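You operate a simulated robot arm through the tools that you are given. There is no shell and no other tool. Be economical: measure what you need, move in short steps, check, and stop when the job is done.

You are at the controls of a simulated two-armed robot. One attempt, no reset.

Task
Pick up the purple tin from the right end of the near bench with one hand, pass it to the other hand and put it on the wall bench. Set down upright: purple tin.
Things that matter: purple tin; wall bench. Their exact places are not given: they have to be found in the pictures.

It is judged by the outcome, as a careful person would: the job done as asked, and still so three seconds after it is handed in. It fails if anything else is knocked over, pushed out of place, dropped, spilled or broken.

Robot
Two 6-joint arms with two-finger grippers on one trunk, on a base that drives. Base frame: it is fixed to the floor where the robot stands at the start and does not move with it; the origin is under the middle of the robot, x ahead of it, y to its left, z up; the surface under the hand at the start is at about z = 885. Readings come in mm, degrees, newtons and seconds.
The left shoulder is at the start at [12, 210, 1034], the right one opposite. With the tool pointing down near the work surface each hand reaches from about 380 to 820 mm from the robot's upright axis, wherever it stands, measured 20 degrees to its own side. Places, roughly: wall bench (30x21 cm) [2740, 4060, 800]. Payload 2.54 kg a hand.
Tool frame (each hand has its own): the origin (TCP) lies between the finger pads and is the grasp point; the fingertips stand 30 mm ahead of it; z points along the fingers, y is the line along which they close. The gripper opens to 116 mm. The gripper's body begins 95 mm behind the TCP.
Orientation is told as [roll, pitch, yaw] about the base's x, y, z axes, in that order, counted from this pose: with the fingers straight down and closing along the base's y, the tool's x points along the base's -x, its y along +y and its z along -z.

Tools
- The arms move only by the tool play_rows. It takes "left_deltas", "right_deltas" or both (then of equal length, played together; a hand with none holds still); each is a list of rows, each a list of 7 numbers: the shift along the tool's x, y, z in mm, then the turn, a rotation vector about the tool's x, y, z in degrees, then the closure, from 0 (fully open) to 1 (shut). In form: [[dx, dy, dz, ax, ay, az, claw], ...]. A call has 1 to 10 rows; each row shifts and turns the commanded pose from where the row before left it, along the tool's axes as they then stand. Each row takes 0.2 s and may step no farther than 50 mm and 8.6 degrees from the row before; otherwise, or with a gripper value out of range, the whole call is refused. Where a pose cannot be reached the arm comes as near as it can. A force on the tool above 40 N (or 10 N above the force at the start of the call, whichever is more), or a blocked arm, ends the call early, and 0.2 s more pass. Each finger travels about 153 mm/s and halts on what it meets, pressing with about 43 N; the grip force reading is that of the motor and also rises with nothing between the fingers. The clock runs only during rows and for 0.2 s after the last one: add rows that do not move to give the fingers time. It gives the time, the measured TCP pose, the force on the tool (base axes), the opening and the grip force at its end, in the units of the frame above (readings bear some noise), with the torque about the TCP (base axes, N m) and any sound that the robot's microphone picked up.
- Cameras (640 x 400 px; columns grow to the right, rows downward): "scene" is now at [23.5, 72.8, 1750.6]; the picture's right is [0.07, -1.00, 0.03], its down [-0.78, -0.07, -0.63] and it looks along [0.63, 0.02, -0.78] (base axes); focal length 252 px, centre (320, 200). "left" rides on the left gripper at [69, 15, -122] in its tool frame; the picture's right is [-0.22, 0.98, 0.00], its down [-0.83, -0.18, -0.53] and it looks along [-0.52, -0.11, 0.85] (tool axes); focal length 251 px, centre (320, 200). "right" rides on the right gripper at [69, -15, -122] in its tool frame; the picture's right is [0.22, 0.98, 0.00], its down [-0.83, 0.18, -0.53] and it looks along [-0.52, 0.12, 0.85] (tool axes); focal length 251 px, centre (320, 200).
- grab_frame(camera): a new picture of that camera. It takes no simulated time.
- move_column(by): slides the trunk up (or, below 0, down) by that many mm; the arms and the scene camera ride with it, the base frame stays. It gives what a move gives, with no picture.
- steer(legs): drives the robot by 1 to 6 legs, each [ahead, left, turn to the left] in mm, mm and degrees, along the robot's own axes; the way and the turn of a leg run together, so that a leg with both is an arc; at most 1500 mm and 180 degrees a leg. The arms and the cameras ride along, it lands a little off, and it stops where it bumps. It gives what a move gives.
- pan_tilt(pan, tilt): turns the head with the scene camera to pan (to the left, within 143 degrees either way) and tilt (down, from -29 to 69), counted from straight ahead of the robot. It gives what a move gives.
- locate(camera, pixels): for up to 12 pixels [column, row] of the newest picture of that camera ("zoom" is the newest enlarged one), the place [x, y, z] in the base frame of the surface seen there, good to about 2 mm, but the place of the scene camera against the robot may be out by one fixed shift of up to 18 mm in any direction. It takes no simulated time.
- zoom(camera, box): a new picture of the part [left, top, right, bottom] of that camera's present view, enlarged. It takes no simulated time.
- finish_job(): hands the job in; it is judged then, once.

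Work in short steps. Measure before you move; look again where a grasp or a placing could have gone wrong, and mend it. You have 80 turns and 70 pictures in all, those below and enlarged ones among them. Open the grippers and draw the arms clear of the work before you hand the job in, unless the task says otherwise; then end with one line.

The tools are called after "Request:" by a JSON object that holds its "op" and its "data". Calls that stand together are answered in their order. play_rows: Moves the arms, as the interface text tells. Its arguments: {"type":"object","properties":{"left_deltas":{"type":"array"},"right_deltas":{"type":"array"}},"required":[]} The other tools are called the same way: move_column (by) slides the trunk up or down; steer (legs) drives the base; pan_tilt (pan, tilt) turns the head that bears the scene camera; grab_frame (camera) takes a picture; locate (camera, pixels) gives the place of the surface under pixels of a picture; zoom (camera, box) takes an enlarged picture of a part of a camera's view; finish_job () hands the job in.

At the start:

```text
time: 0.0
left_tool_pos: [431.5, 240.3, 1199.5]
left_ee_rot: [-1.4, -0.5, -1.6]
left_wrist_force: [-0.1, -0.5, 0.4]
left_moment: [-0.05, -0.02, 0.0]
left_finger_gap: 116.0
left_grip_force: 0.0
right_tool_pos: [381.9, -113.9, 1092.3]
right_ee_rot: [-1.4, -0.3, -1.6]
right_wrist_force: [0.8, 0.2, 0.2]
right_moment: [0.0, -0.01, 0.02]
right_finger_gap: 116.1
right_grip_force: 0.1
trunk travel left (down, up): [-250.0, 290.0]
robot x, y, heading: [-15.1, 5.2, -1.6]
head pan, tilt: [5.7, 51.4]
```

scene: 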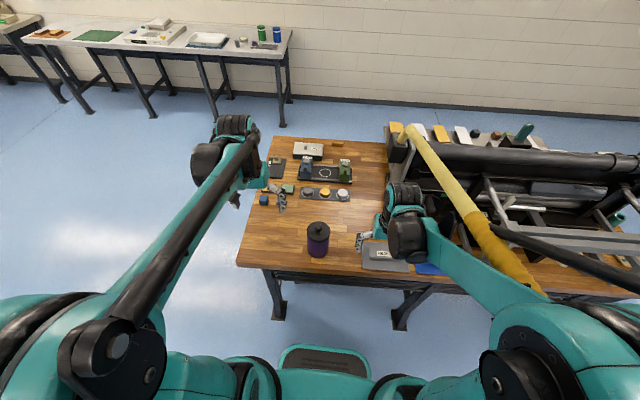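
right: 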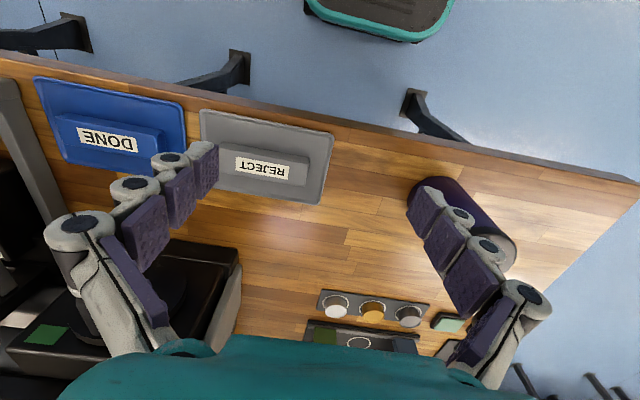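
left: 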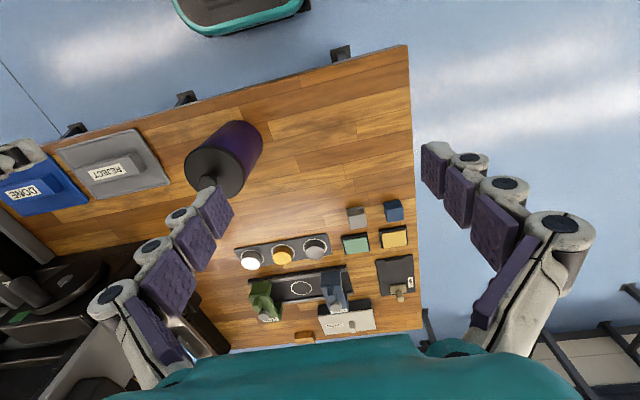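

The purple tin candidate is at about scene pixel (318,240). I'll measure it and the bench, and look closer.

Request:
{"op": "locate", "data": {"camera": "scene", "pixels": [[318, 226], [318, 245], [318, 256], [300, 262], [240, 264], [278, 140], [375, 250], [90, 36], [285, 35], [262, 28], [276, 30], [440, 270]]}}

Request:
{"op": "zoom", "data": {"camera": "scene", "box": [230, 120, 470, 270]}}

Request:
{"op": "zoom", "data": {"camera": "scene", "box": [0, 0, 320, 130]}}

```text
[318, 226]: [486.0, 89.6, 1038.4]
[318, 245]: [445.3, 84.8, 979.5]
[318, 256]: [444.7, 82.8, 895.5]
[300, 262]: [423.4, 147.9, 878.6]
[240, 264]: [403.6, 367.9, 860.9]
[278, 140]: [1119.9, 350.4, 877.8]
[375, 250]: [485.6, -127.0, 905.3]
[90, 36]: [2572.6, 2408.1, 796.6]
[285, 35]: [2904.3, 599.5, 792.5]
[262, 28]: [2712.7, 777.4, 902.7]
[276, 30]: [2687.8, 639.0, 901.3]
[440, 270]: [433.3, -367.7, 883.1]
```

```text
2.67 times, centred on (350, 195) of scene
```

zoom: 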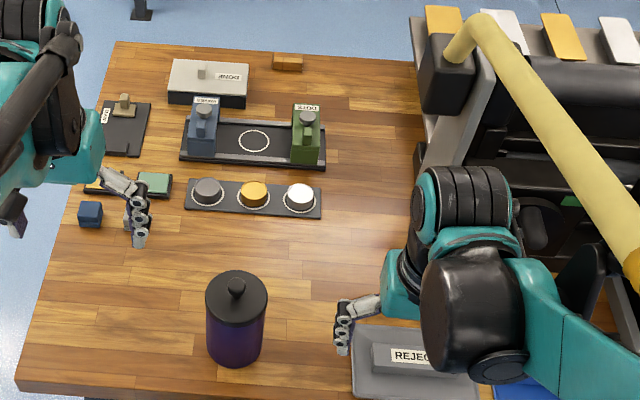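

```text
2.00 times, centred on (160, 65) of scene
```

zoom: 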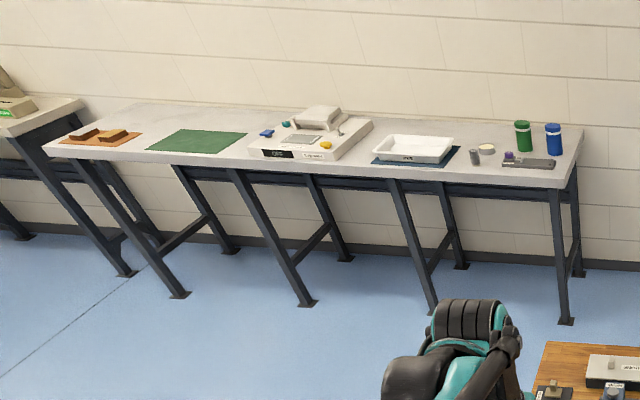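

There's one purple tin near (445,85). "Right end" needs checking, so I'll pan right to see the rest of the bench, then left to the wall bench.

Request:
{"op": "pan_tilt", "data": {"pan": -45, "tilt": 40}}

Request:
{"op": "grab_frame", "data": {"camera": "scene"}}

Request:
{"op": "pan_tilt", "data": {"pan": 55, "tilt": 20}}

Request:
{"op": "grab_frame", "data": {"camera": "scene"}}

```text
time: 1.2
left_tool_pos: [430.5, 241.6, 1201.0]
left_ee_rot: [-1.1, -0.5, -1.3]
left_wrist_force: [-0.6, -0.3, 0.6]
left_moment: [-0.02, 0.0, -0.02]
left_finger_gap: 116.2
left_grip_force: 0.1
right_tool_pos: [382.6, -113.8, 1092.8]
right_ee_rot: [-1.1, -0.3, -1.3]
right_wrist_force: [-0.3, -1.1, 0.4]
right_moment: [0.02, 0.0, 0.0]
right_finger_gap: 115.9
right_grip_force: 0.1
trunk travel left (down, up): [-250.0, 290.0]
robot x, y, heading: [-13.7, 8.0, -1.4]
head pan, tilt: [-45.0, 40.0]
```

```text
64 pictures are left
```

scene: 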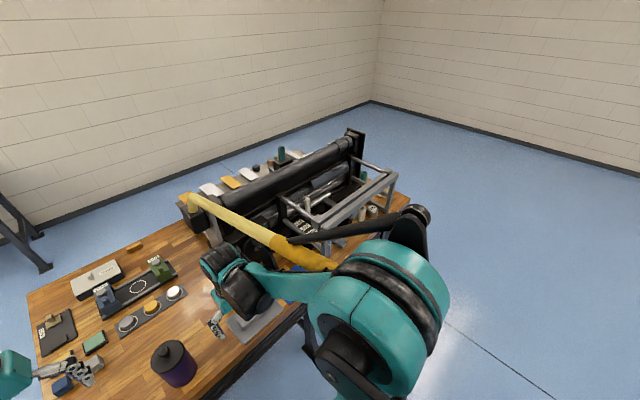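

```text
time: 3.0
left_tool_pos: [431.3, 239.4, 1201.3]
left_ee_rot: [-1.1, -0.4, -1.4]
left_wrist_force: [-0.1, -0.1, -0.2]
left_moment: [-0.01, 0.0, 0.04]
left_finger_gap: 116.0
left_grip_force: 0.0
right_tool_pos: [380.8, -114.8, 1091.4]
right_ee_rot: [-1.1, -0.5, -1.3]
right_wrist_force: [0.6, -0.4, -0.3]
right_moment: [-0.01, 0.0, -0.01]
right_finger_gap: 116.1
right_grip_force: 0.0
trunk travel left (down, up): [-250.0, 290.0]
robot x, y, heading: [-14.2, 7.2, -1.4]
head pan, tilt: [55.0, 20.0]
```

```text
63 pictures are left
```

scene: 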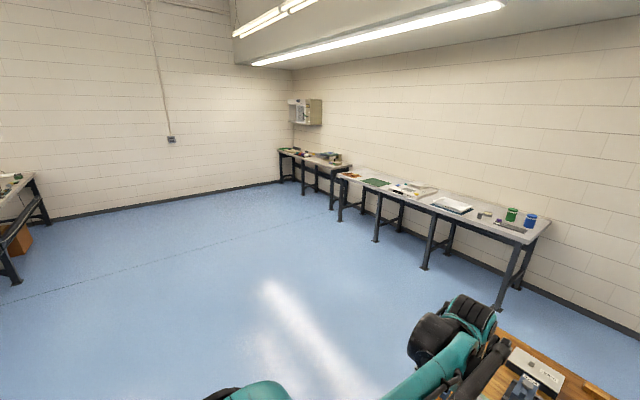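

Only one tin here so far; there is also a bench farther left. I'll zoom on the far wall benches and look at that left bench.

Request:
{"op": "zoom", "data": {"camera": "scene", "box": [260, 130, 420, 230]}}

Request:
{"op": "locate", "data": {"camera": "scene", "pixels": [[300, 152], [330, 163], [350, 166], [283, 150], [350, 173], [375, 182], [335, 157], [20, 180]]}}

Request:
{"op": "pan_tilt", "data": {"pan": 110, "tilt": 25}}

Request:
{"op": "grab_frame", "data": {"camera": "scene"}}

```text
4.00 times, centred on (340, 180) of scene
```

zoom: 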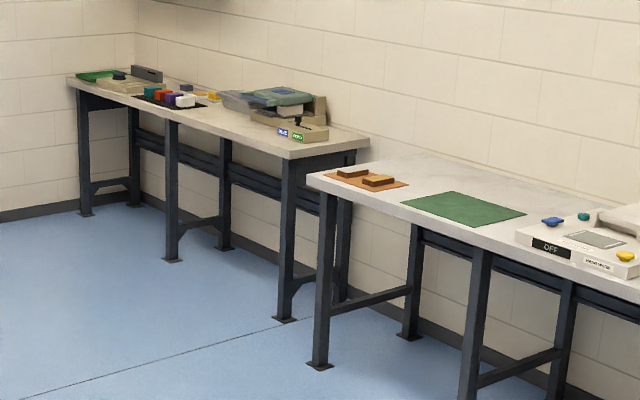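

```text
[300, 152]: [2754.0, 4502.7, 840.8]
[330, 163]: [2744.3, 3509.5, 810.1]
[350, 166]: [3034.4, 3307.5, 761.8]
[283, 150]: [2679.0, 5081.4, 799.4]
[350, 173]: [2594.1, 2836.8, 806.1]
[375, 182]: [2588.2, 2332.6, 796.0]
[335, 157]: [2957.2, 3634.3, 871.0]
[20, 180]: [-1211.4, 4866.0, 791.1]
```

```text
time: 4.2
left_tool_pos: [430.4, 240.0, 1199.9]
left_ee_rot: [-1.2, -0.4, -1.4]
left_wrist_force: [-0.3, -0.1, 0.5]
left_moment: [0.04, -0.01, 0.01]
left_finger_gap: 115.9
left_grip_force: 0.1
right_tool_pos: [381.9, -114.6, 1092.6]
right_ee_rot: [-1.0, -0.3, -1.4]
right_wrist_force: [-0.9, 0.0, -0.8]
right_moment: [0.05, 0.0, 0.0]
right_finger_gap: 116.1
right_grip_force: 0.0
trunk travel left (down, up): [-250.0, 290.0]
robot x, y, heading: [-15.4, 6.9, -1.4]
head pan, tilt: [110.0, 25.0]
```

```text
61 pictures are left
```

scene: 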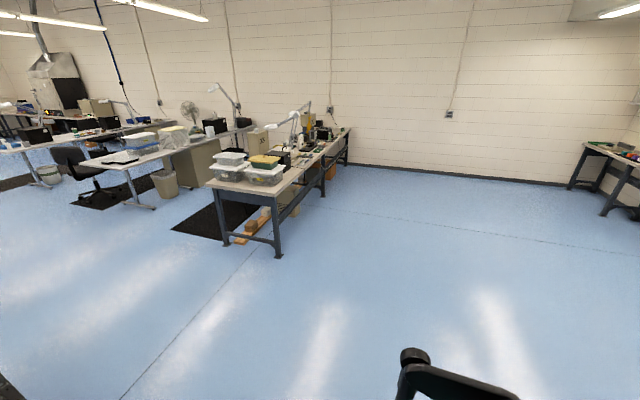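

The tin sits on the near (workbench) table; the target patch is the free area around (2740,4060) on the far wall bench. Next I measure the tin accurately with both wrist cameras.

Request:
{"op": "zoom", "data": {"camera": "left", "box": [160, 100, 320, 200]}}

Request:
{"op": "zoom", "data": {"camera": "right", "box": [370, 150, 570, 275]}}

Request:
{"op": "pan_tilt", "data": {"pan": 0, "tilt": 55}}

Request:
{"op": "grab_frame", "data": {"camera": "scene"}}

```text
4.00 times, centred on (240, 150) of left
```

zoom: 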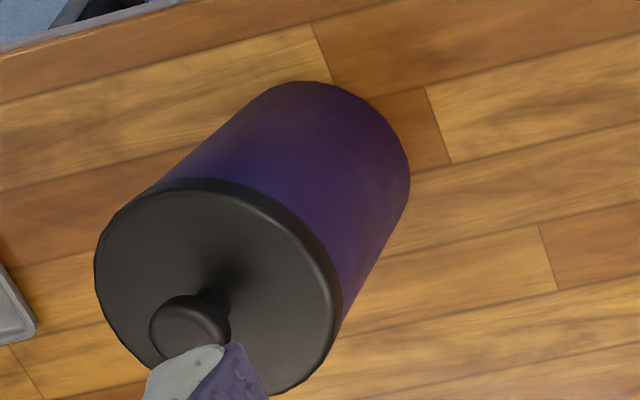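

```text
3.20 times, centred on (470, 212) of right
```

zoom: 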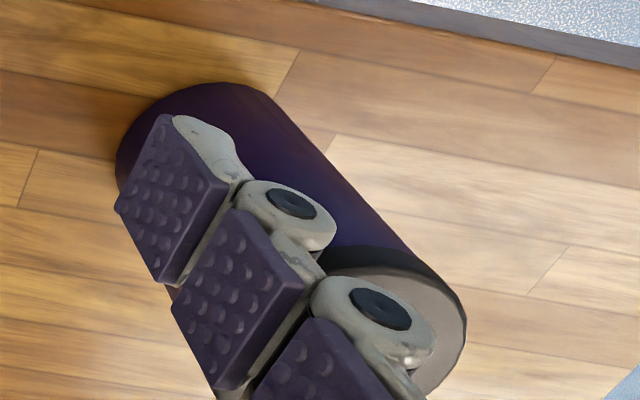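

```text
time: 6.1
left_tool_pos: [429.8, 240.9, 1199.4]
left_ee_rot: [-1.1, -0.4, -1.3]
left_wrist_force: [-0.1, 0.0, 0.3]
left_moment: [-0.01, -0.02, 0.02]
left_finger_gap: 116.1
left_grip_force: 0.0
right_tool_pos: [382.4, -113.8, 1091.4]
right_ee_rot: [-1.0, -0.4, -1.2]
right_wrist_force: [-0.5, 0.2, -0.3]
right_moment: [0.02, -0.01, 0.0]
right_finger_gap: 116.0
right_grip_force: 0.0
trunk travel left (down, up): [-250.0, 290.0]
robot x, y, heading: [-16.4, 8.3, -1.4]
head pan, tilt: [0.0, 55.0]
```

```text
58 pictures are left
```

scene: 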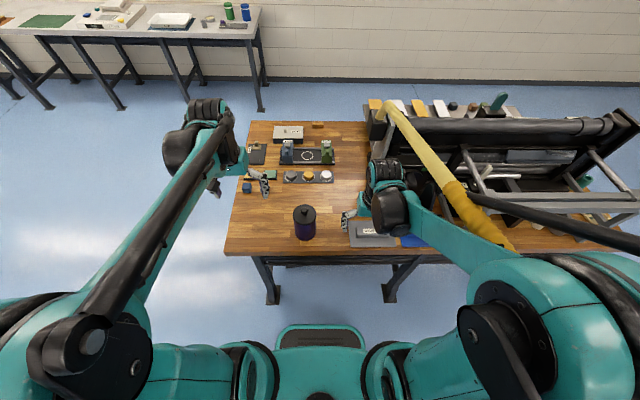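

Tin is clear in the left view (lid around (215,172), base around (250,128)). I locate rim, body and table points.

Request:
{"op": "locate", "data": {"camera": "left", "pixels": [[186, 165], [243, 173], [211, 147], [231, 195], [205, 181], [222, 168], [260, 143], [233, 123], [250, 140], [245, 108], [285, 140], [240, 150]]}}

Request:
{"op": "locate", "data": {"camera": "scene", "pixels": [[305, 208], [305, 220], [305, 230], [305, 236], [298, 213], [312, 213], [230, 250], [350, 250], [346, 240]]}}

```text
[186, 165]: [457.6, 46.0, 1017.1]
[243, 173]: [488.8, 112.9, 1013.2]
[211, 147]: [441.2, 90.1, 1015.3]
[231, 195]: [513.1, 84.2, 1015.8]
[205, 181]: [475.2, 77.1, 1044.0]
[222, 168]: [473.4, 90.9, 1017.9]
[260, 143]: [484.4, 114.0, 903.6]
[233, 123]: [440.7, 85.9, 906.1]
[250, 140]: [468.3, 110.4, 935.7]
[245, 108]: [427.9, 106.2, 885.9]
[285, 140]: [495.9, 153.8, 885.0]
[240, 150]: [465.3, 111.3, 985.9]
```

```text
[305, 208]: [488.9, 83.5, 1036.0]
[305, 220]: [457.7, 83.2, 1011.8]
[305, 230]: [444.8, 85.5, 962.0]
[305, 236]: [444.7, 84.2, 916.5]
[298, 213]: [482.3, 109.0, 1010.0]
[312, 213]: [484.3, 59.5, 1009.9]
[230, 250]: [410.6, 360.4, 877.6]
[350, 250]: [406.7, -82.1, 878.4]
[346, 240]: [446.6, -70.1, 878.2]
```

Tin axis ≈ (477, 79), radius ≈ 37, lid top z ≈ 1017, table 885. Plan: right hand grips low, tilted 60° from the robot's side; then left grips the top, tool down. I back the base up 120 mm for room and tilt the right hand.

Request:
{"op": "steer", "data": {"legs": [[-120, 0, 0]]}}

Request:
{"op": "play_rows", "data": {"right_deltas": [[0, 0, 0, 0, -7.5, 0, 0], [0, 0, 0, 0, -7.5, 0, 0], [0, 0, 0, 0, -7.5, 0, 0], [0, 0, 0, 0, -7.5, 0, 0], [0, 0, 0, 0, -7.5, 0, 0], [0, 0, 0, 0, -7.5, 0, 0], [0, 0, 0, 0, -7.5, 0, 0], [0, 0, 0, 0, -7.5, 0, 0], [0, 0, 0, 0, 0, 0, 0]]}}

```text
time: 7.3
left_tool_pos: [318.6, 205.8, 1201.8]
left_ee_rot: [0.5, 0.0, -1.8]
left_wrist_force: [0.4, -0.3, 0.5]
left_moment: [0.03, 0.07, 0.0]
left_finger_gap: 115.7
left_grip_force: 0.0
right_tool_pos: [265.9, -146.1, 1084.2]
right_ee_rot: [0.4, 0.2, -1.9]
right_wrist_force: [0.3, -0.1, 0.2]
right_moment: [0.05, 0.04, 0.0]
right_finger_gap: 116.0
right_grip_force: 0.1
trunk travel left (down, up): [-250.0, 290.0]
robot x, y, heading: [-138.0, 9.2, -1.8]
head pan, tilt: [0.0, 55.0]
```

```text
time: 9.3
left_tool_pos: [317.6, 207.7, 1202.3]
left_ee_rot: [0.3, -0.1, -1.7]
left_wrist_force: [0.3, -0.5, 0.6]
left_moment: [0.03, -0.01, -0.04]
left_finger_gap: 116.1
left_grip_force: 0.0
right_tool_pos: [286.6, -139.7, 1118.5]
right_ee_rot: [0.5, -60.0, -2.4]
right_wrist_force: [0.2, 0.1, -0.5]
right_moment: [-0.01, -0.01, 0.0]
right_finger_gap: 116.1
right_grip_force: 0.0
right hand out of reach, approached as far as the arm can: row 7, 8
trunk travel left (down, up): [-250.0, 290.0]
robot x, y, heading: [-138.7, 4.1, -1.6]
head pan, tilt: [0.0, 55.0]
```

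Tilt done. I move to the pregrasp at about (373,79,990), open, then re-check the tin with the right camera.

Request:
{"op": "play_rows", "data": {"right_deltas": [[11, 36, 20, 0, 0, 0, 0], [11, 36, 20, 0, 0, 0, 0], [11, 36, 20, 0, 0, 0, 0], [11, 36, 20, 0, 0, 0, 0], [11, 36, 20, 0, 0, 0, 0], [11, 36, 20, 0, 0, 0, 0], [0, 0, 0, 0, 0, 0, 0]]}}

Request:
{"op": "grab_frame", "data": {"camera": "right"}}

Request:
{"op": "grab_frame", "data": {"camera": "scene"}}

Request:
{"op": "grab_frame", "data": {"camera": "left"}}

```text
time: 10.9
left_tool_pos: [316.6, 206.6, 1201.3]
left_ee_rot: [0.3, 0.0, -1.9]
left_wrist_force: [-0.5, 0.3, 0.6]
left_moment: [0.03, -0.02, 0.0]
left_finger_gap: 115.8
left_grip_force: 0.2
right_tool_pos: [354.2, 76.7, 1060.1]
right_ee_rot: [0.6, -59.9, -2.5]
right_wrist_force: [-0.7, -0.2, 0.0]
right_moment: [0.02, 0.01, 0.0]
right_finger_gap: 115.9
right_grip_force: 0.2
right hand out of reach, approached as far as the arm can: row 1, 2, 3, 4, 5
trunk travel left (down, up): [-250.0, 290.0]
robot x, y, heading: [-135.5, 5.6, -1.6]
head pan, tilt: [0.0, 55.0]
```

```text
57 pictures are left
```

right: 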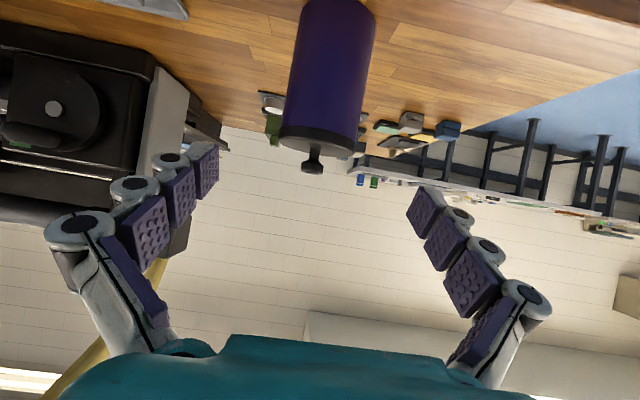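

```text
56 pictures are left
```

scene: 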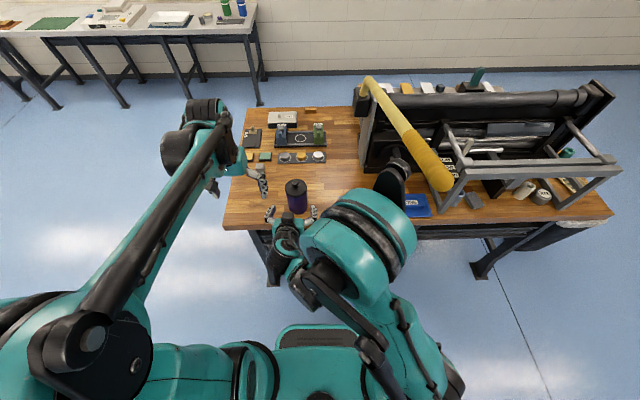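

```text
55 pictures are left
```

left: 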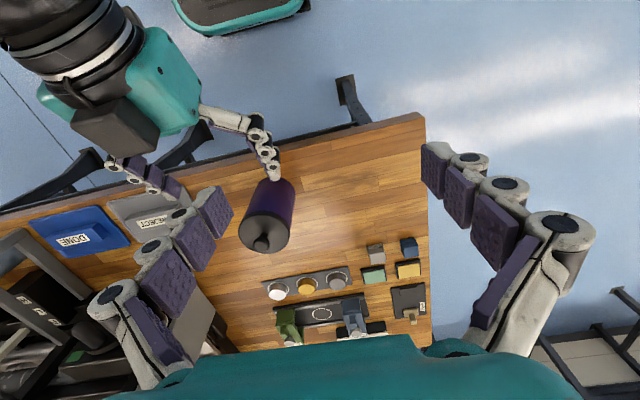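

The right elbow is folded out toward the machine because the wrist is too close. I'll check tin position first, then back the base 150 mm more to unfold the arm.

Request:
{"op": "locate", "data": {"camera": "right", "pixels": [[330, 60], [330, 130], [296, 60], [371, 60], [313, 165], [240, 80]]}}

Request:
{"op": "locate", "data": {"camera": "left", "pixels": [[264, 232], [243, 228], [287, 240], [275, 252], [330, 180]]}}

Request:
{"op": "locate", "data": {"camera": "scene", "pixels": [[296, 195], [297, 205], [392, 165], [370, 165], [395, 180], [380, 155]]}}

Request:
{"op": "steer", "data": {"legs": [[-150, 0, 0]]}}

Request:
{"op": "grab_frame", "data": {"camera": "scene"}}

```text
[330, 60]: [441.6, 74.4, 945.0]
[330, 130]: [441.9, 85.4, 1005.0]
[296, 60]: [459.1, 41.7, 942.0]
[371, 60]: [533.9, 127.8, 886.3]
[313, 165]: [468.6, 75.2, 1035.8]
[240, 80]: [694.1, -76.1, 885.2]
```

```text
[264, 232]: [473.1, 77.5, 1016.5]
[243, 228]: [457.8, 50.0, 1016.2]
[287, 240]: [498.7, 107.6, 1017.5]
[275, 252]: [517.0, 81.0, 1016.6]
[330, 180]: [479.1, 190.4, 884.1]
```

```text
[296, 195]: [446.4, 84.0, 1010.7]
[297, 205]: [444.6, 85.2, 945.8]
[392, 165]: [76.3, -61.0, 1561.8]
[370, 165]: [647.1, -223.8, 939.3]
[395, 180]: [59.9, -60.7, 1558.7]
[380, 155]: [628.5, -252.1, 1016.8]
```

```text
time: 12.2
left_tool_pos: [169.7, 212.3, 1203.3]
left_ee_rot: [0.3, -0.2, -1.7]
left_wrist_force: [-0.9, 0.6, 0.6]
left_moment: [0.0, 0.0, 0.01]
left_finger_gap: 116.0
left_grip_force: 0.1
right_tool_pos: [206.5, 84.2, 1060.4]
right_ee_rot: [0.5, -59.9, -2.3]
right_wrist_force: [-0.9, -0.5, -0.2]
right_moment: [0.03, 0.01, 0.04]
right_finger_gap: 115.7
right_grip_force: 0.1
trunk travel left (down, up): [-250.0, 290.0]
robot x, y, heading: [-283.6, 12.1, -1.7]
head pan, tilt: [0.0, 55.0]
```

```text
54 pictures are left
```

scene: 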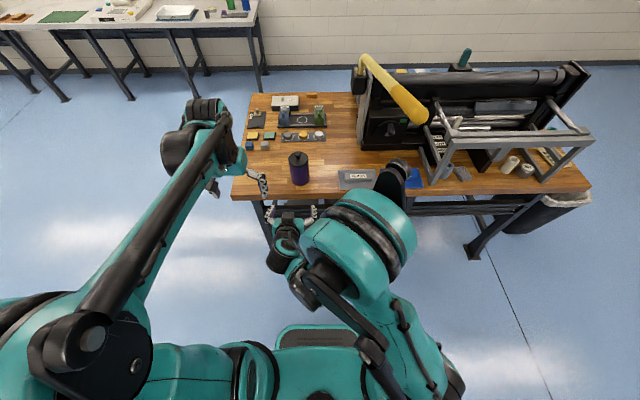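

Tin position agrees in all cameras: (477,79). The elbow is high (z≈1560), clear of things. I advance to the pregrasp.

Request:
{"op": "play_rows", "data": {"right_deltas": [[-4.6, 0, 36, 0, 0, 0, 0], [-4.6, 0, 36, 0, 0, 0, 0], [-4.6, 0, 36, 0, 0, 0, 0], [-4.6, 0, 36, 0, 0, 0, 0], [-4.6, 0, 36, 0, 0, 0, 0], [0, 0, 0, 0, 0, 0, 0]]}}

Request:
{"op": "grab_frame", "data": {"camera": "right"}}

Request:
{"op": "grab_frame", "data": {"camera": "scene"}}

```text
time: 13.7
left_tool_pos: [170.4, 212.0, 1200.5]
left_ee_rot: [0.2, -0.2, -1.8]
left_wrist_force: [0.0, -0.7, 0.2]
left_moment: [-0.01, -0.03, 0.0]
left_finger_gap: 115.9
left_grip_force: 0.1
right_tool_pos: [374.6, 79.9, 990.7]
right_ee_rot: [0.6, -59.9, -2.2]
right_wrist_force: [-0.1, -0.2, -0.4]
right_moment: [-0.02, 0.0, 0.01]
right_finger_gap: 116.2
right_grip_force: 0.0
trunk travel left (down, up): [-250.0, 290.0]
robot x, y, heading: [-286.1, 11.2, -1.8]
head pan, tilt: [0.0, 55.0]
```

```text
53 pictures are left
```

right: 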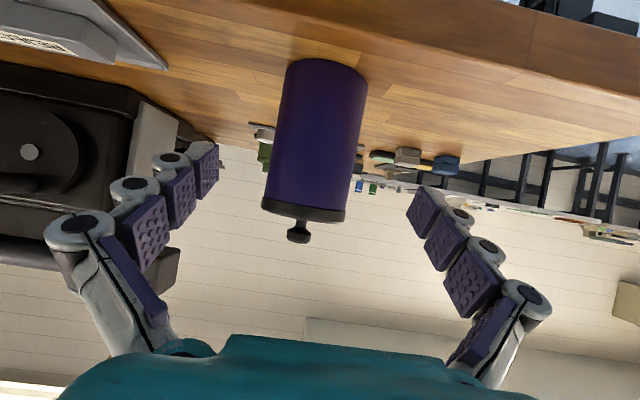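

```text
52 pictures are left
```

scene: 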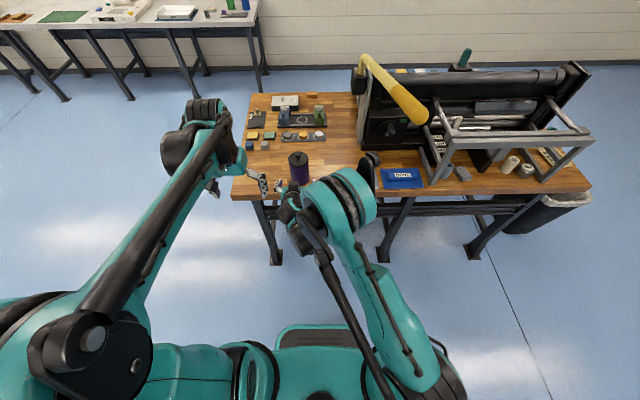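

Alignment fits (TCP y≈80 vs tin 79). I advance 116 mm along the fingers around the lower body.

Request:
{"op": "play_rows", "data": {"right_deltas": [[0, 0.8, 29, 0, 0, 0, 0], [0, 0.8, 29, 0, 0, 0, 0], [0, 0.8, 29, 0, 0, 0, 0], [0, 0.6, 29, 0, 0, 0, 0], [0, 0, 0, 0, 0, 0, 0]]}}

Request:
{"op": "grab_frame", "data": {"camera": "right"}}

Request:
{"op": "zoom", "data": {"camera": "scene", "box": [220, 120, 420, 245]}}

```text
time: 14.8
left_tool_pos: [170.8, 213.4, 1201.1]
left_ee_rot: [0.4, 0.0, -1.8]
left_wrist_force: [-0.8, -0.4, -0.3]
left_moment: [-0.01, -0.04, 0.01]
left_finger_gap: 116.1
left_grip_force: 0.0
right_tool_pos: [474.6, 79.3, 934.3]
right_ee_rot: [0.5, -59.9, -2.3]
right_wrist_force: [-0.6, -0.1, -0.1]
right_moment: [-0.02, 0.0, 0.03]
right_finger_gap: 115.9
right_grip_force: 0.1
trunk travel left (down, up): [-250.0, 290.0]
robot x, y, heading: [-283.3, 12.1, -1.6]
head pan, tilt: [0.0, 55.0]
```

```text
51 pictures are left
```

right: 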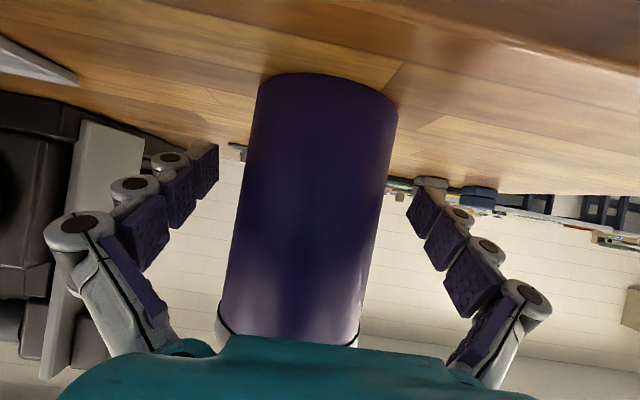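

```text
3.20 times, centred on (320, 182) of scene
```

zoom: 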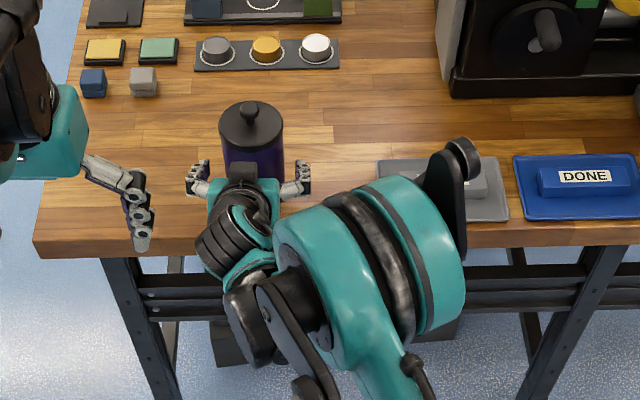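

Fingers straddle the lower body. Close the right gripper.

Request:
{"op": "play_rows", "data": {"right_deltas": [[0, 0, 0, 0, 0, 0, 0.28], [0, 0, 0, 0, 0, 0, 0.4], [0, 0, 0, 0, 0, 0, 0.6], [0, 0, 0, 0, 0, 0, 0.8], [0, 0, 0, 0, 0, 0, 1], [0, 0, 0, 0, 0, 0, 1]]}}

Request:
{"op": "grab_frame", "data": {"camera": "right"}}

```text
time: 16.2
left_tool_pos: [171.0, 212.9, 1202.2]
left_ee_rot: [0.4, 0.0, -1.9]
left_wrist_force: [0.2, -0.2, -0.4]
left_moment: [-0.02, 0.02, 0.02]
left_finger_gap: 116.1
left_grip_force: 0.1
right_tool_pos: [475.1, 77.6, 931.7]
right_ee_rot: [0.5, -60.0, -2.3]
right_wrist_force: [-0.9, -0.2, 0.6]
right_moment: [-0.04, 0.04, -0.02]
right_finger_gap: 77.2
right_grip_force: 43.5
trunk travel left (down, up): [-250.0, 290.0]
robot x, y, heading: [-284.2, 12.0, -1.7]
head pan, tilt: [0.0, 55.0]
```

```text
49 pictures are left
```

right: 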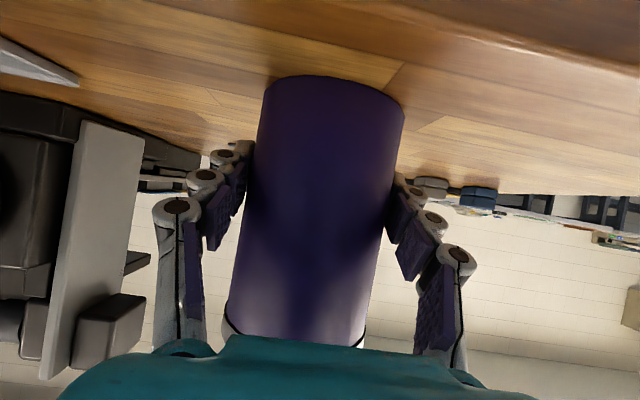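

Gripped at 77 mm with 43 N. Lift straight up 100 mm and check.

Request:
{"op": "play_rows", "data": {"right_deltas": [[-8.7, 0, -5, 0, 0, 0, 1], [-17.3, 0, -10, 0, 0, 0, 1], [-17.3, 0, -10, 0, 0, 0, 1], [-17.3, 0, -10, 0, 0, 0, 1], [-17.3, 0, -10, 0, 0, 0, 1], [-8.7, 0, -5, 0, 0, 0, 1], [0, 0, 0, 0, 0, 0, 1]]}}

Request:
{"op": "grab_frame", "data": {"camera": "right"}}

Request:
{"op": "grab_frame", "data": {"camera": "scene"}}

```text
time: 17.9
left_tool_pos: [170.6, 211.4, 1201.5]
left_ee_rot: [0.3, 0.0, -1.9]
left_wrist_force: [-0.6, -0.7, 0.5]
left_moment: [0.01, -0.01, 0.01]
left_finger_gap: 115.9
left_grip_force: 0.0
right_tool_pos: [476.0, 79.6, 1031.8]
right_ee_rot: [0.5, -59.9, -2.3]
right_wrist_force: [0.4, 0.1, -2.9]
right_moment: [-0.03, -0.01, 0.01]
right_finger_gap: 77.4
right_grip_force: 42.9
trunk travel left (down, up): [-250.0, 290.0]
robot x, y, heading: [-284.4, 11.1, -1.8]
head pan, tilt: [0.0, 55.0]
```

```text
48 pictures are left
```

right: 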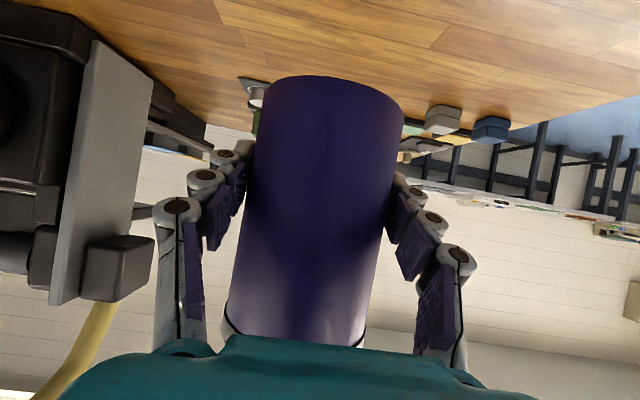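

```text
47 pictures are left
```

scene: 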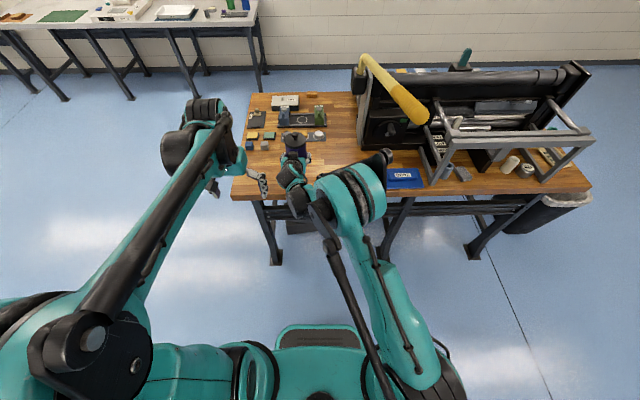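

Tin is lifted, vertical, about 3 N. I pull it back 70 mm for left-arm reach, and bring the left hand forward at height alongside (x≈400,y≈212), clear of the right wrist.

Request:
{"op": "play_rows", "data": {"right_deltas": [[6, 0, -10, 0, 0, 0, 1], [12, 0, -20, 0, 0, 0, 1], [11, 0, -20, 0, 0, 0, 1], [6, 0, -10, 0, 0, 0, 1], [0, 0, 0, 0, 0, 0, 1], [0, 0, 0, 0, 0, 0, 1], [0, 0, 0, 0, 0, 0, 1]], "left_deltas": [[-38, 0, -5, 0, 0, 0, 0], [-38, 0, -5, 0, 0, 0, 0], [-38, 0, -5, 0, 0, 0, 0], [-38, 0, -5, 0, 0, 0, 0], [-38, 0, -5, 0, 0, 0, 0], [-38, 0, 0, 0, 0, 0, 0], [0, 0, 0, 0, 0, 0, 0]]}}

Request:
{"op": "grab_frame", "data": {"camera": "left"}}

Request:
{"op": "grab_frame", "data": {"camera": "scene"}}

```text
time: 19.4
left_tool_pos: [400.2, 204.1, 1226.7]
left_ee_rot: [0.2, -0.1, -1.8]
left_wrist_force: [-1.1, 0.6, 0.4]
left_moment: [-0.01, -0.04, -0.01]
left_finger_gap: 116.0
left_grip_force: 0.1
right_tool_pos: [404.0, 81.8, 1030.6]
right_ee_rot: [0.6, -59.9, -2.3]
right_wrist_force: [-1.0, -0.2, -2.4]
right_moment: [-0.01, 0.01, 0.0]
right_finger_gap: 77.2
right_grip_force: 42.3
trunk travel left (down, up): [-250.0, 290.0]
robot x, y, heading: [-285.0, 10.7, -1.5]
head pan, tilt: [0.0, 55.0]
```

```text
46 pictures are left
```

left: 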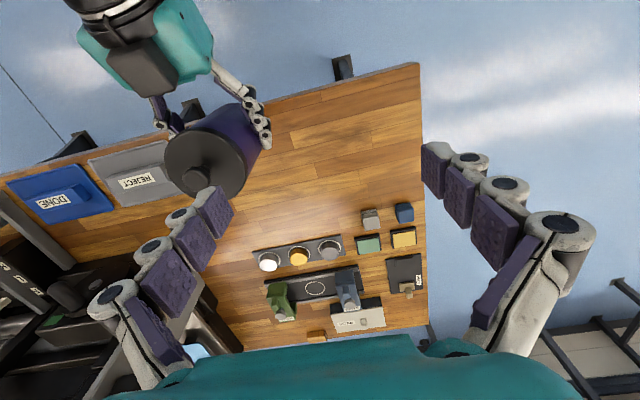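

```text
45 pictures are left
```

scene: 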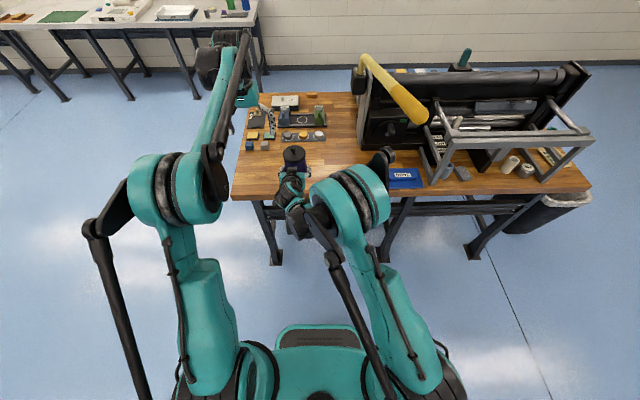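

Measure the held tin's lid from the left camera before coming over it, and check the right arm's height near the path.

Request:
{"op": "locate", "data": {"camera": "left", "pixels": [[169, 160], [243, 172], [207, 136], [205, 193], [192, 177], [255, 130], [265, 140], [215, 165], [150, 65]]}}

Request:
{"op": "locate", "data": {"camera": "scene", "pixels": [[290, 190], [300, 225], [345, 185], [375, 170], [388, 155], [315, 195], [294, 152]]}}

```text
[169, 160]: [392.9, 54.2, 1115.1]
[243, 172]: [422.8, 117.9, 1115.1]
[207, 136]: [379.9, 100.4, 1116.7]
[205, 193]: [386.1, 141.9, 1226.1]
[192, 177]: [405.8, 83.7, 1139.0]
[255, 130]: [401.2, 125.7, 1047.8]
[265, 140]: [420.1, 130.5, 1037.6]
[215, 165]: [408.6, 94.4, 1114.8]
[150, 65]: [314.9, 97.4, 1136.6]
```

```text
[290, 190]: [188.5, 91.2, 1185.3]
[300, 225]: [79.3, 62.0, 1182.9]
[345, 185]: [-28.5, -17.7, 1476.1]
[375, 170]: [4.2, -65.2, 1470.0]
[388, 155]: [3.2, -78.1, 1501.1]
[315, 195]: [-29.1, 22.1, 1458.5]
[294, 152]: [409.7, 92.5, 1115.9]
```

Tin axis ≈ (407,83), knob top ≈ 1143; left tips at 1197. Sweep the left hand over the tin and look.

Request:
{"op": "play_rows", "data": {"left_deltas": [[-2.5, -30, 0, 0, 0, 0, 0], [-2.5, -30, 0, 0, 0, 0, 0], [-2.5, -30, 0, 0, 0, 0, 0], [-3, -31, 0, 0, 0, 0, 0], [0, 0, 0, 0, 0, 0, 0]]}}

Request:
{"op": "grab_frame", "data": {"camera": "left"}}

Request:
{"op": "grab_frame", "data": {"camera": "scene"}}

```text
time: 20.6
left_tool_pos: [405.4, 85.2, 1225.4]
left_ee_rot: [0.3, 0.1, -1.8]
left_wrist_force: [-0.4, 0.4, -0.5]
left_moment: [-0.03, 0.03, 0.0]
left_finger_gap: 115.9
left_grip_force: 0.0
right_tool_pos: [405.4, 83.1, 1030.3]
right_ee_rot: [0.4, -59.9, -2.3]
right_wrist_force: [-0.1, 0.3, -3.1]
right_moment: [-0.01, -0.01, -0.01]
right_finger_gap: 77.4
right_grip_force: 43.0
trunk travel left (down, up): [-250.0, 290.0]
robot x, y, heading: [-282.8, 12.2, -1.7]
head pan, tilt: [0.0, 55.0]
```

```text
44 pictures are left
```

left: 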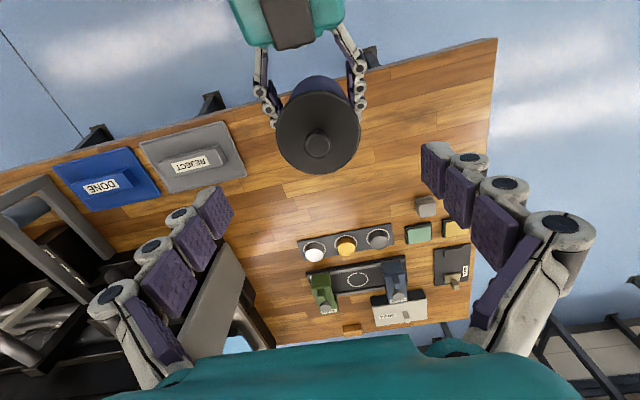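

```text
43 pictures are left
```

scene: 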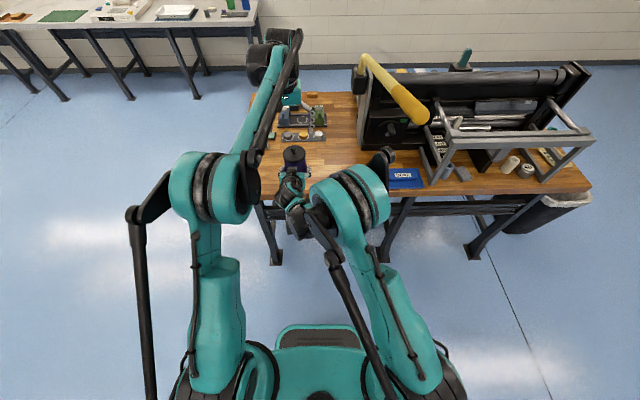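

Lid now centred near left pixel (318,130). Locate rim for centring.

Request:
{"op": "locate", "data": {"camera": "left", "pixels": [[279, 132], [358, 132], [318, 171], [318, 94], [300, 120], [318, 145], [260, 90], [362, 90]]}}

```text
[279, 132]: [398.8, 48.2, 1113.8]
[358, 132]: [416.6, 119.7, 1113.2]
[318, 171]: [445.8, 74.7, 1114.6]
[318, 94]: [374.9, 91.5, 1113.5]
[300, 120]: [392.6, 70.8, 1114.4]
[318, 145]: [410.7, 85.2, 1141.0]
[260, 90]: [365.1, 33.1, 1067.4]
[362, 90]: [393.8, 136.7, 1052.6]
```

Lid centre ≈ (409,83.5); left TCP (405.4,85). Descend 131 mm to z≈1094 with that correction.

Request:
{"op": "play_rows", "data": {"left_deltas": [[-3.5, -1.5, 20, 0, 0, 0, 0], [0, 0, 30, 0, 0, 0, 0], [0, 0, 30, 0, 0, 0, 0], [0, 0, 30, 0, 0, 0, 0], [0, 0, 21, 0, 0, 0, 0], [0, 0, 0, 0, 0, 0, 0]]}}

Request:
{"op": "grab_frame", "data": {"camera": "left"}}

Request:
{"op": "grab_frame", "data": {"camera": "right"}}

```text
time: 22.1
left_tool_pos: [408.6, 83.2, 1093.9]
left_ee_rot: [0.2, -0.1, -1.7]
left_wrist_force: [-0.2, -0.5, 0.0]
left_moment: [0.0, 0.0, 0.07]
left_finger_gap: 116.1
left_grip_force: 0.1
right_tool_pos: [405.0, 81.9, 1031.8]
right_ee_rot: [0.5, -59.9, -2.4]
right_wrist_force: [0.8, -0.4, -3.4]
right_moment: [-0.02, 0.05, -0.01]
right_finger_gap: 77.7
right_grip_force: 43.7
trunk travel left (down, up): [-250.0, 290.0]
robot x, y, heading: [-284.8, 15.1, -1.5]
head pan, tilt: [0.0, 55.0]
```

```text
42 pictures are left
```

left: 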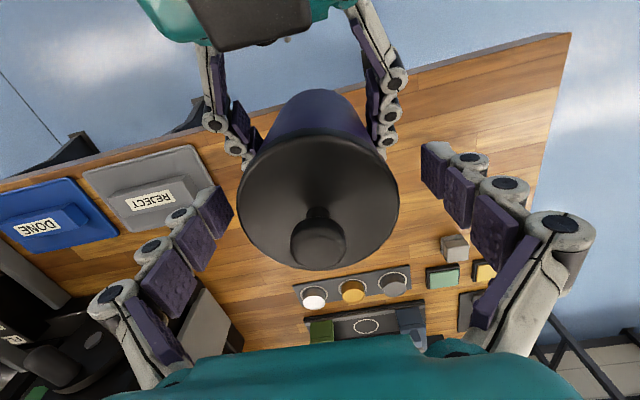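

```text
41 pictures are left
```

right: 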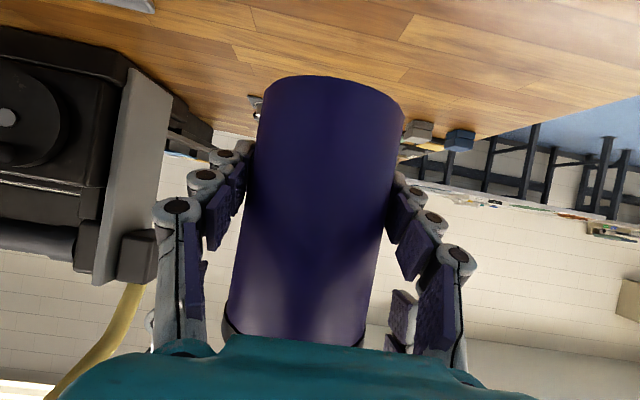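

Left fingers straddle the top; clear of the right fingers. Close the left gripper step by step.

Request:
{"op": "play_rows", "data": {"left_deltas": [[0, 0, 0, 0, 0, 0, 0.2], [0, 0, 0, 0, 0, 0, 0.3], [0, 0, 0, 0, 0, 0, 0.36], [0, 0, 0, 0, 0, 0, 0.6], [0, 0, 0, 0, 0, 0, 1], [0, 0, 0, 0, 0, 0, 1]]}}

Request:
{"op": "grab_frame", "data": {"camera": "left"}}

Request:
{"op": "grab_frame", "data": {"camera": "right"}}

```text
time: 23.4
left_tool_pos: [409.7, 82.2, 1095.0]
left_ee_rot: [0.2, -0.1, -1.8]
left_wrist_force: [-0.7, -11.6, 14.9]
left_moment: [-0.39, -0.07, 0.05]
left_finger_gap: 77.9
left_grip_force: 43.6
right_tool_pos: [405.2, 82.4, 1029.4]
right_ee_rot: [0.6, -59.9, -2.5]
right_wrist_force: [0.4, 13.1, -18.1]
right_moment: [-0.4, 0.2, -0.03]
right_finger_gap: 77.5
right_grip_force: 43.2
trunk travel left (down, up): [-250.0, 290.0]
robot x, y, heading: [-281.9, 4.3, -1.8]
head pan, tilt: [0.0, 55.0]
```

```text
40 pictures are left
```

left: 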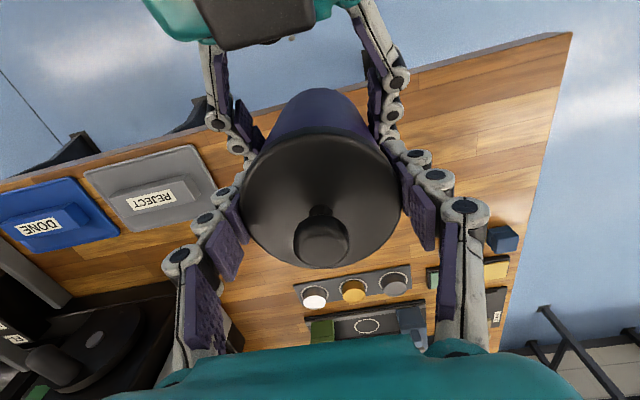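

```text
39 pictures are left
```

right: 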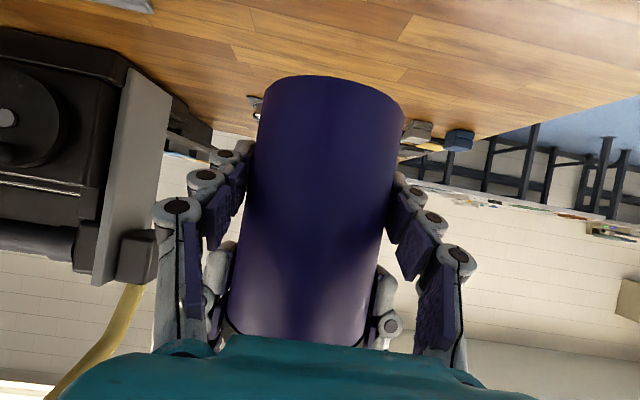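

Both hands hold it. Open the right gripper, checking that the left keeps the tin.

Request:
{"op": "play_rows", "data": {"right_deltas": [[0, 0, 0, 0, 0, 0, 0.3], [0, 0, 0, 0, 0, 0, 0.15], [0, 0, 0, 0, 0, 0, 0], [0, 0, 0, 0, 0, 0, 0]], "left_deltas": [[0, 0, 0, 0, 0, 0, 1], [0, 0, 0, 0, 0, 0, 1], [0, 0, 0, 0, 0, 0, 1], [0, 0, 0, 0, 0, 0, 1]]}}

Request:
{"op": "grab_frame", "data": {"camera": "right"}}

```text
time: 24.4
left_tool_pos: [408.7, 83.2, 1094.2]
left_ee_rot: [0.2, 0.0, -1.7]
left_wrist_force: [0.6, 0.7, -1.3]
left_moment: [-0.03, 0.0, 0.01]
left_finger_gap: 77.9
left_grip_force: 43.7
right_tool_pos: [405.5, 82.1, 1030.9]
right_ee_rot: [0.5, -60.0, -2.2]
right_wrist_force: [0.1, 0.2, 0.7]
right_moment: [0.0, 0.0, -0.01]
right_finger_gap: 116.0
right_grip_force: 0.1
trunk travel left (down, up): [-250.0, 290.0]
robot x, y, heading: [-285.1, 12.2, -1.7]
head pan, tilt: [0.0, 55.0]
heard: snap
```

```text
38 pictures are left
```

right: 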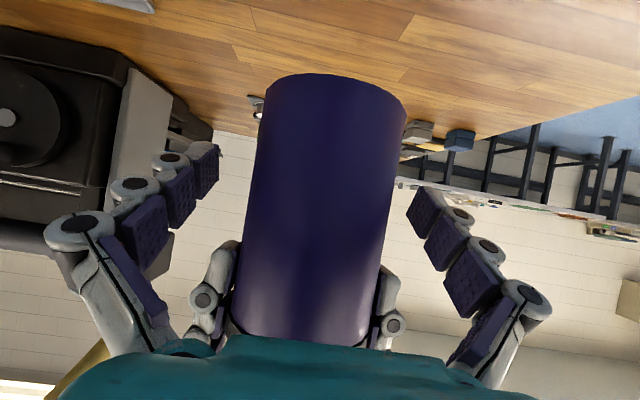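

Left now holds it alone, but a "snap" was heard — I must inspect the lid. First withdraw the right hand backward, slightly downward.

Request:
{"op": "play_rows", "data": {"right_deltas": [[23, 0, -30, 0, 0, 0, 0], [23, 0, -30, 0, 0, 0, 0], [23, 0, -30, 0, 0, 0, 0], [23, 0, -30, 0, 0, 0, 0], [0, 0, 0, 0, 0, 0, 0]]}}

Request:
{"op": "grab_frame", "data": {"camera": "right"}}

Request:
{"op": "grab_frame", "data": {"camera": "left"}}

Request:
{"op": "grab_frame", "data": {"camera": "scene"}}

```text
time: 25.6
left_tool_pos: [410.1, 83.3, 1094.5]
left_ee_rot: [0.3, 0.0, -1.8]
left_wrist_force: [0.7, -0.4, 0.2]
left_moment: [0.02, 0.02, -0.04]
left_finger_gap: 77.7
left_grip_force: 43.0
right_tool_pos: [264.0, 91.8, 1024.1]
right_ee_rot: [0.5, -59.6, -2.4]
right_wrist_force: [0.9, 0.4, -0.3]
right_moment: [0.0, 0.0, -0.02]
right_finger_gap: 116.4
right_grip_force: 0.1
right hand out of reach, approached as far as the arm can: row 4
trunk travel left (down, up): [-250.0, 290.0]
robot x, y, heading: [-284.8, 7.9, -2.0]
head pan, tilt: [0.0, 55.0]
```

```text
37 pictures are left
```

right: 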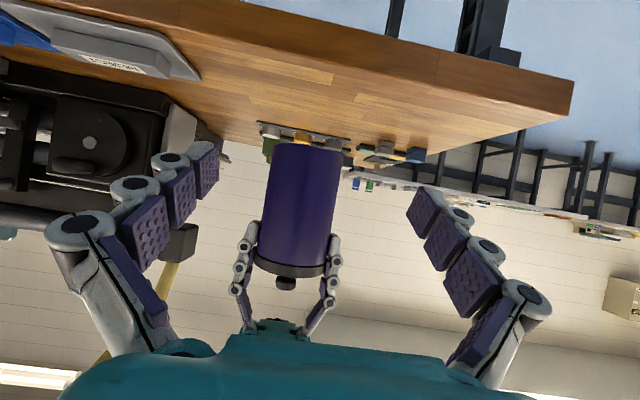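

```text
36 pictures are left
```

left: 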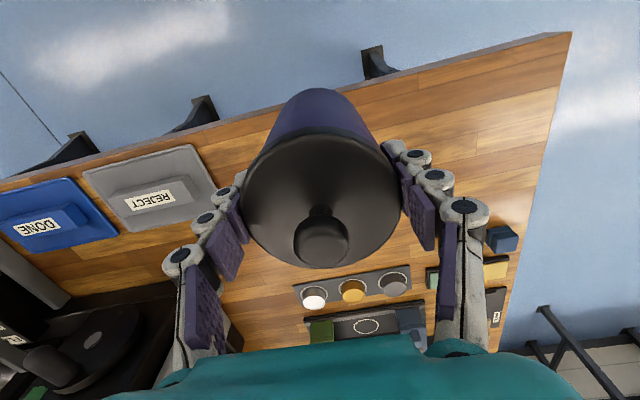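

```text
35 pictures are left
```

scene: 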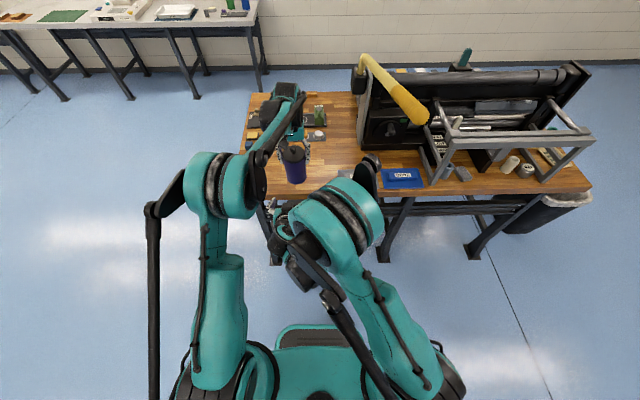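

The left hand holds the tin upright. Zoom on the lid seam to find what snapped.

Request:
{"op": "zoom", "data": {"camera": "right", "box": [210, 130, 370, 330]}}

Request:
{"op": "locate", "data": {"camera": "right", "pixels": [[300, 152], [300, 200], [295, 250], [290, 270], [285, 283]]}}

Request:
{"op": "play_rows", "data": {"left_deltas": [[0, 0, -10, 0, 0, 0, 1], [0, 0, 0, 0, 0, 0, 1], [0, 0, 0, 0, 0, 0, 1]]}}

```text
2.00 times, centred on (290, 230) of right
```

zoom: 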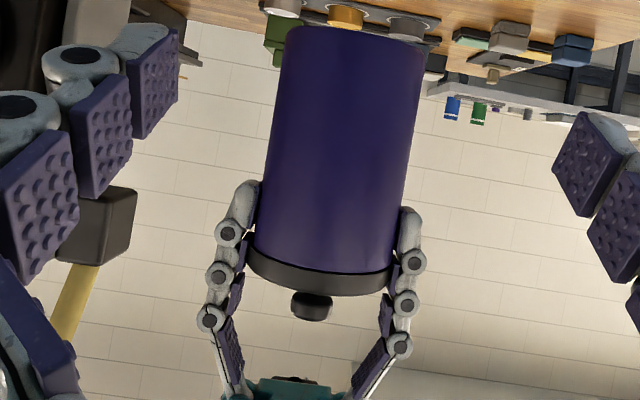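

```text
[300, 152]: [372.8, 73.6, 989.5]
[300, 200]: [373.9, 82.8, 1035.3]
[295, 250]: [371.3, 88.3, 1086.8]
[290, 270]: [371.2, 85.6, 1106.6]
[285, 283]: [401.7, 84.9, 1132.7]
```

```text
time: 26.4
left_tool_pos: [409.3, 83.2, 1104.5]
left_ee_rot: [0.4, 0.0, -1.8]
left_wrist_force: [-0.4, -0.1, -3.0]
left_moment: [0.01, 0.01, 0.01]
left_finger_gap: 78.0
left_grip_force: 42.7
right_tool_pos: [264.0, 91.4, 1024.5]
right_ee_rot: [0.5, -59.7, -2.2]
right_wrist_force: [0.2, 0.6, 0.2]
right_moment: [0.01, -0.01, -0.02]
right_finger_gap: 115.7
right_grip_force: 0.0
trunk travel left (down, up): [-250.0, 290.0]
robot x, y, heading: [-285.9, 10.6, -1.6]
head pan, tilt: [0.0, 55.0]
```

Load reads 3 N and the lid looks seated. I now move the right hand away to its own side, restoring tool-down, and back the base off.

Request:
{"op": "play_rows", "data": {"right_deltas": [[0, -27, 0, 0, 7.5, 0, 0], [0, -27, 0, 0, 7.5, 0, 0], [0, -27, 0, 0, 7.5, 0, 0], [0, -27, 0, 0, 7.5, 0, 0], [0, -27, 0, 0, 7.5, 0, 0], [0, -27, 0, 0, 7.5, 0, 0], [0, -27, 0, 0, 7.5, 0, 0], [0, -27, 0, 0, 7.5, 0, 0], [0, 0, 0, 0, 0, 0, 0]]}}

Request:
{"op": "grab_frame", "data": {"camera": "scene"}}

Request:
{"op": "grab_frame", "data": {"camera": "left"}}

```text
time: 28.4
left_tool_pos: [408.7, 83.7, 1103.6]
left_ee_rot: [0.2, 0.1, -1.8]
left_wrist_force: [-0.5, -0.1, -3.1]
left_moment: [-0.02, -0.01, 0.03]
left_finger_gap: 78.0
left_grip_force: 43.1
right_tool_pos: [256.8, -122.2, 1023.3]
right_ee_rot: [0.3, 0.2, -1.8]
right_wrist_force: [0.1, -0.1, -0.7]
right_moment: [0.03, -0.01, -0.03]
right_finger_gap: 116.1
right_grip_force: 0.2
trunk travel left (down, up): [-250.0, 290.0]
robot x, y, heading: [-284.6, 11.4, -1.4]
head pan, tilt: [0.0, 55.0]
```

```text
33 pictures are left
```

scene: 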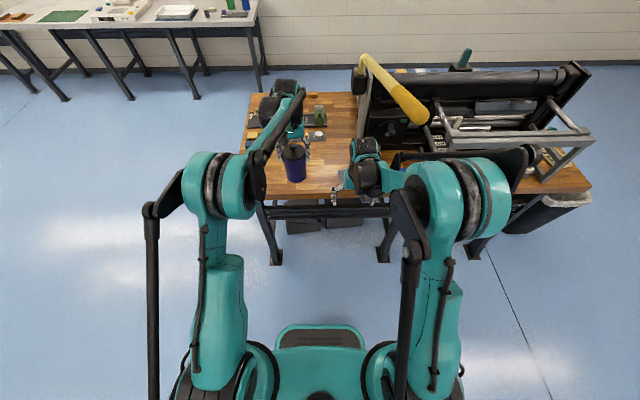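

```text
32 pictures are left
```

left: 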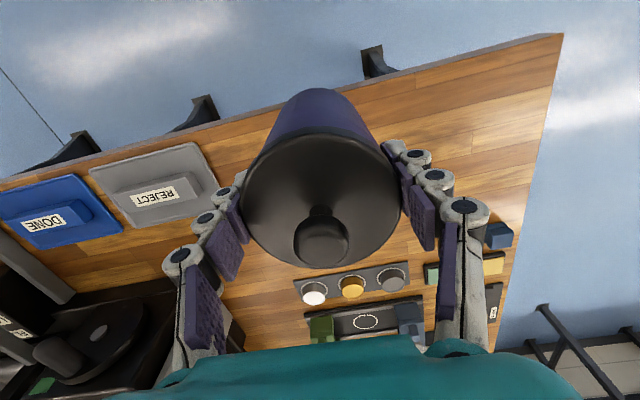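

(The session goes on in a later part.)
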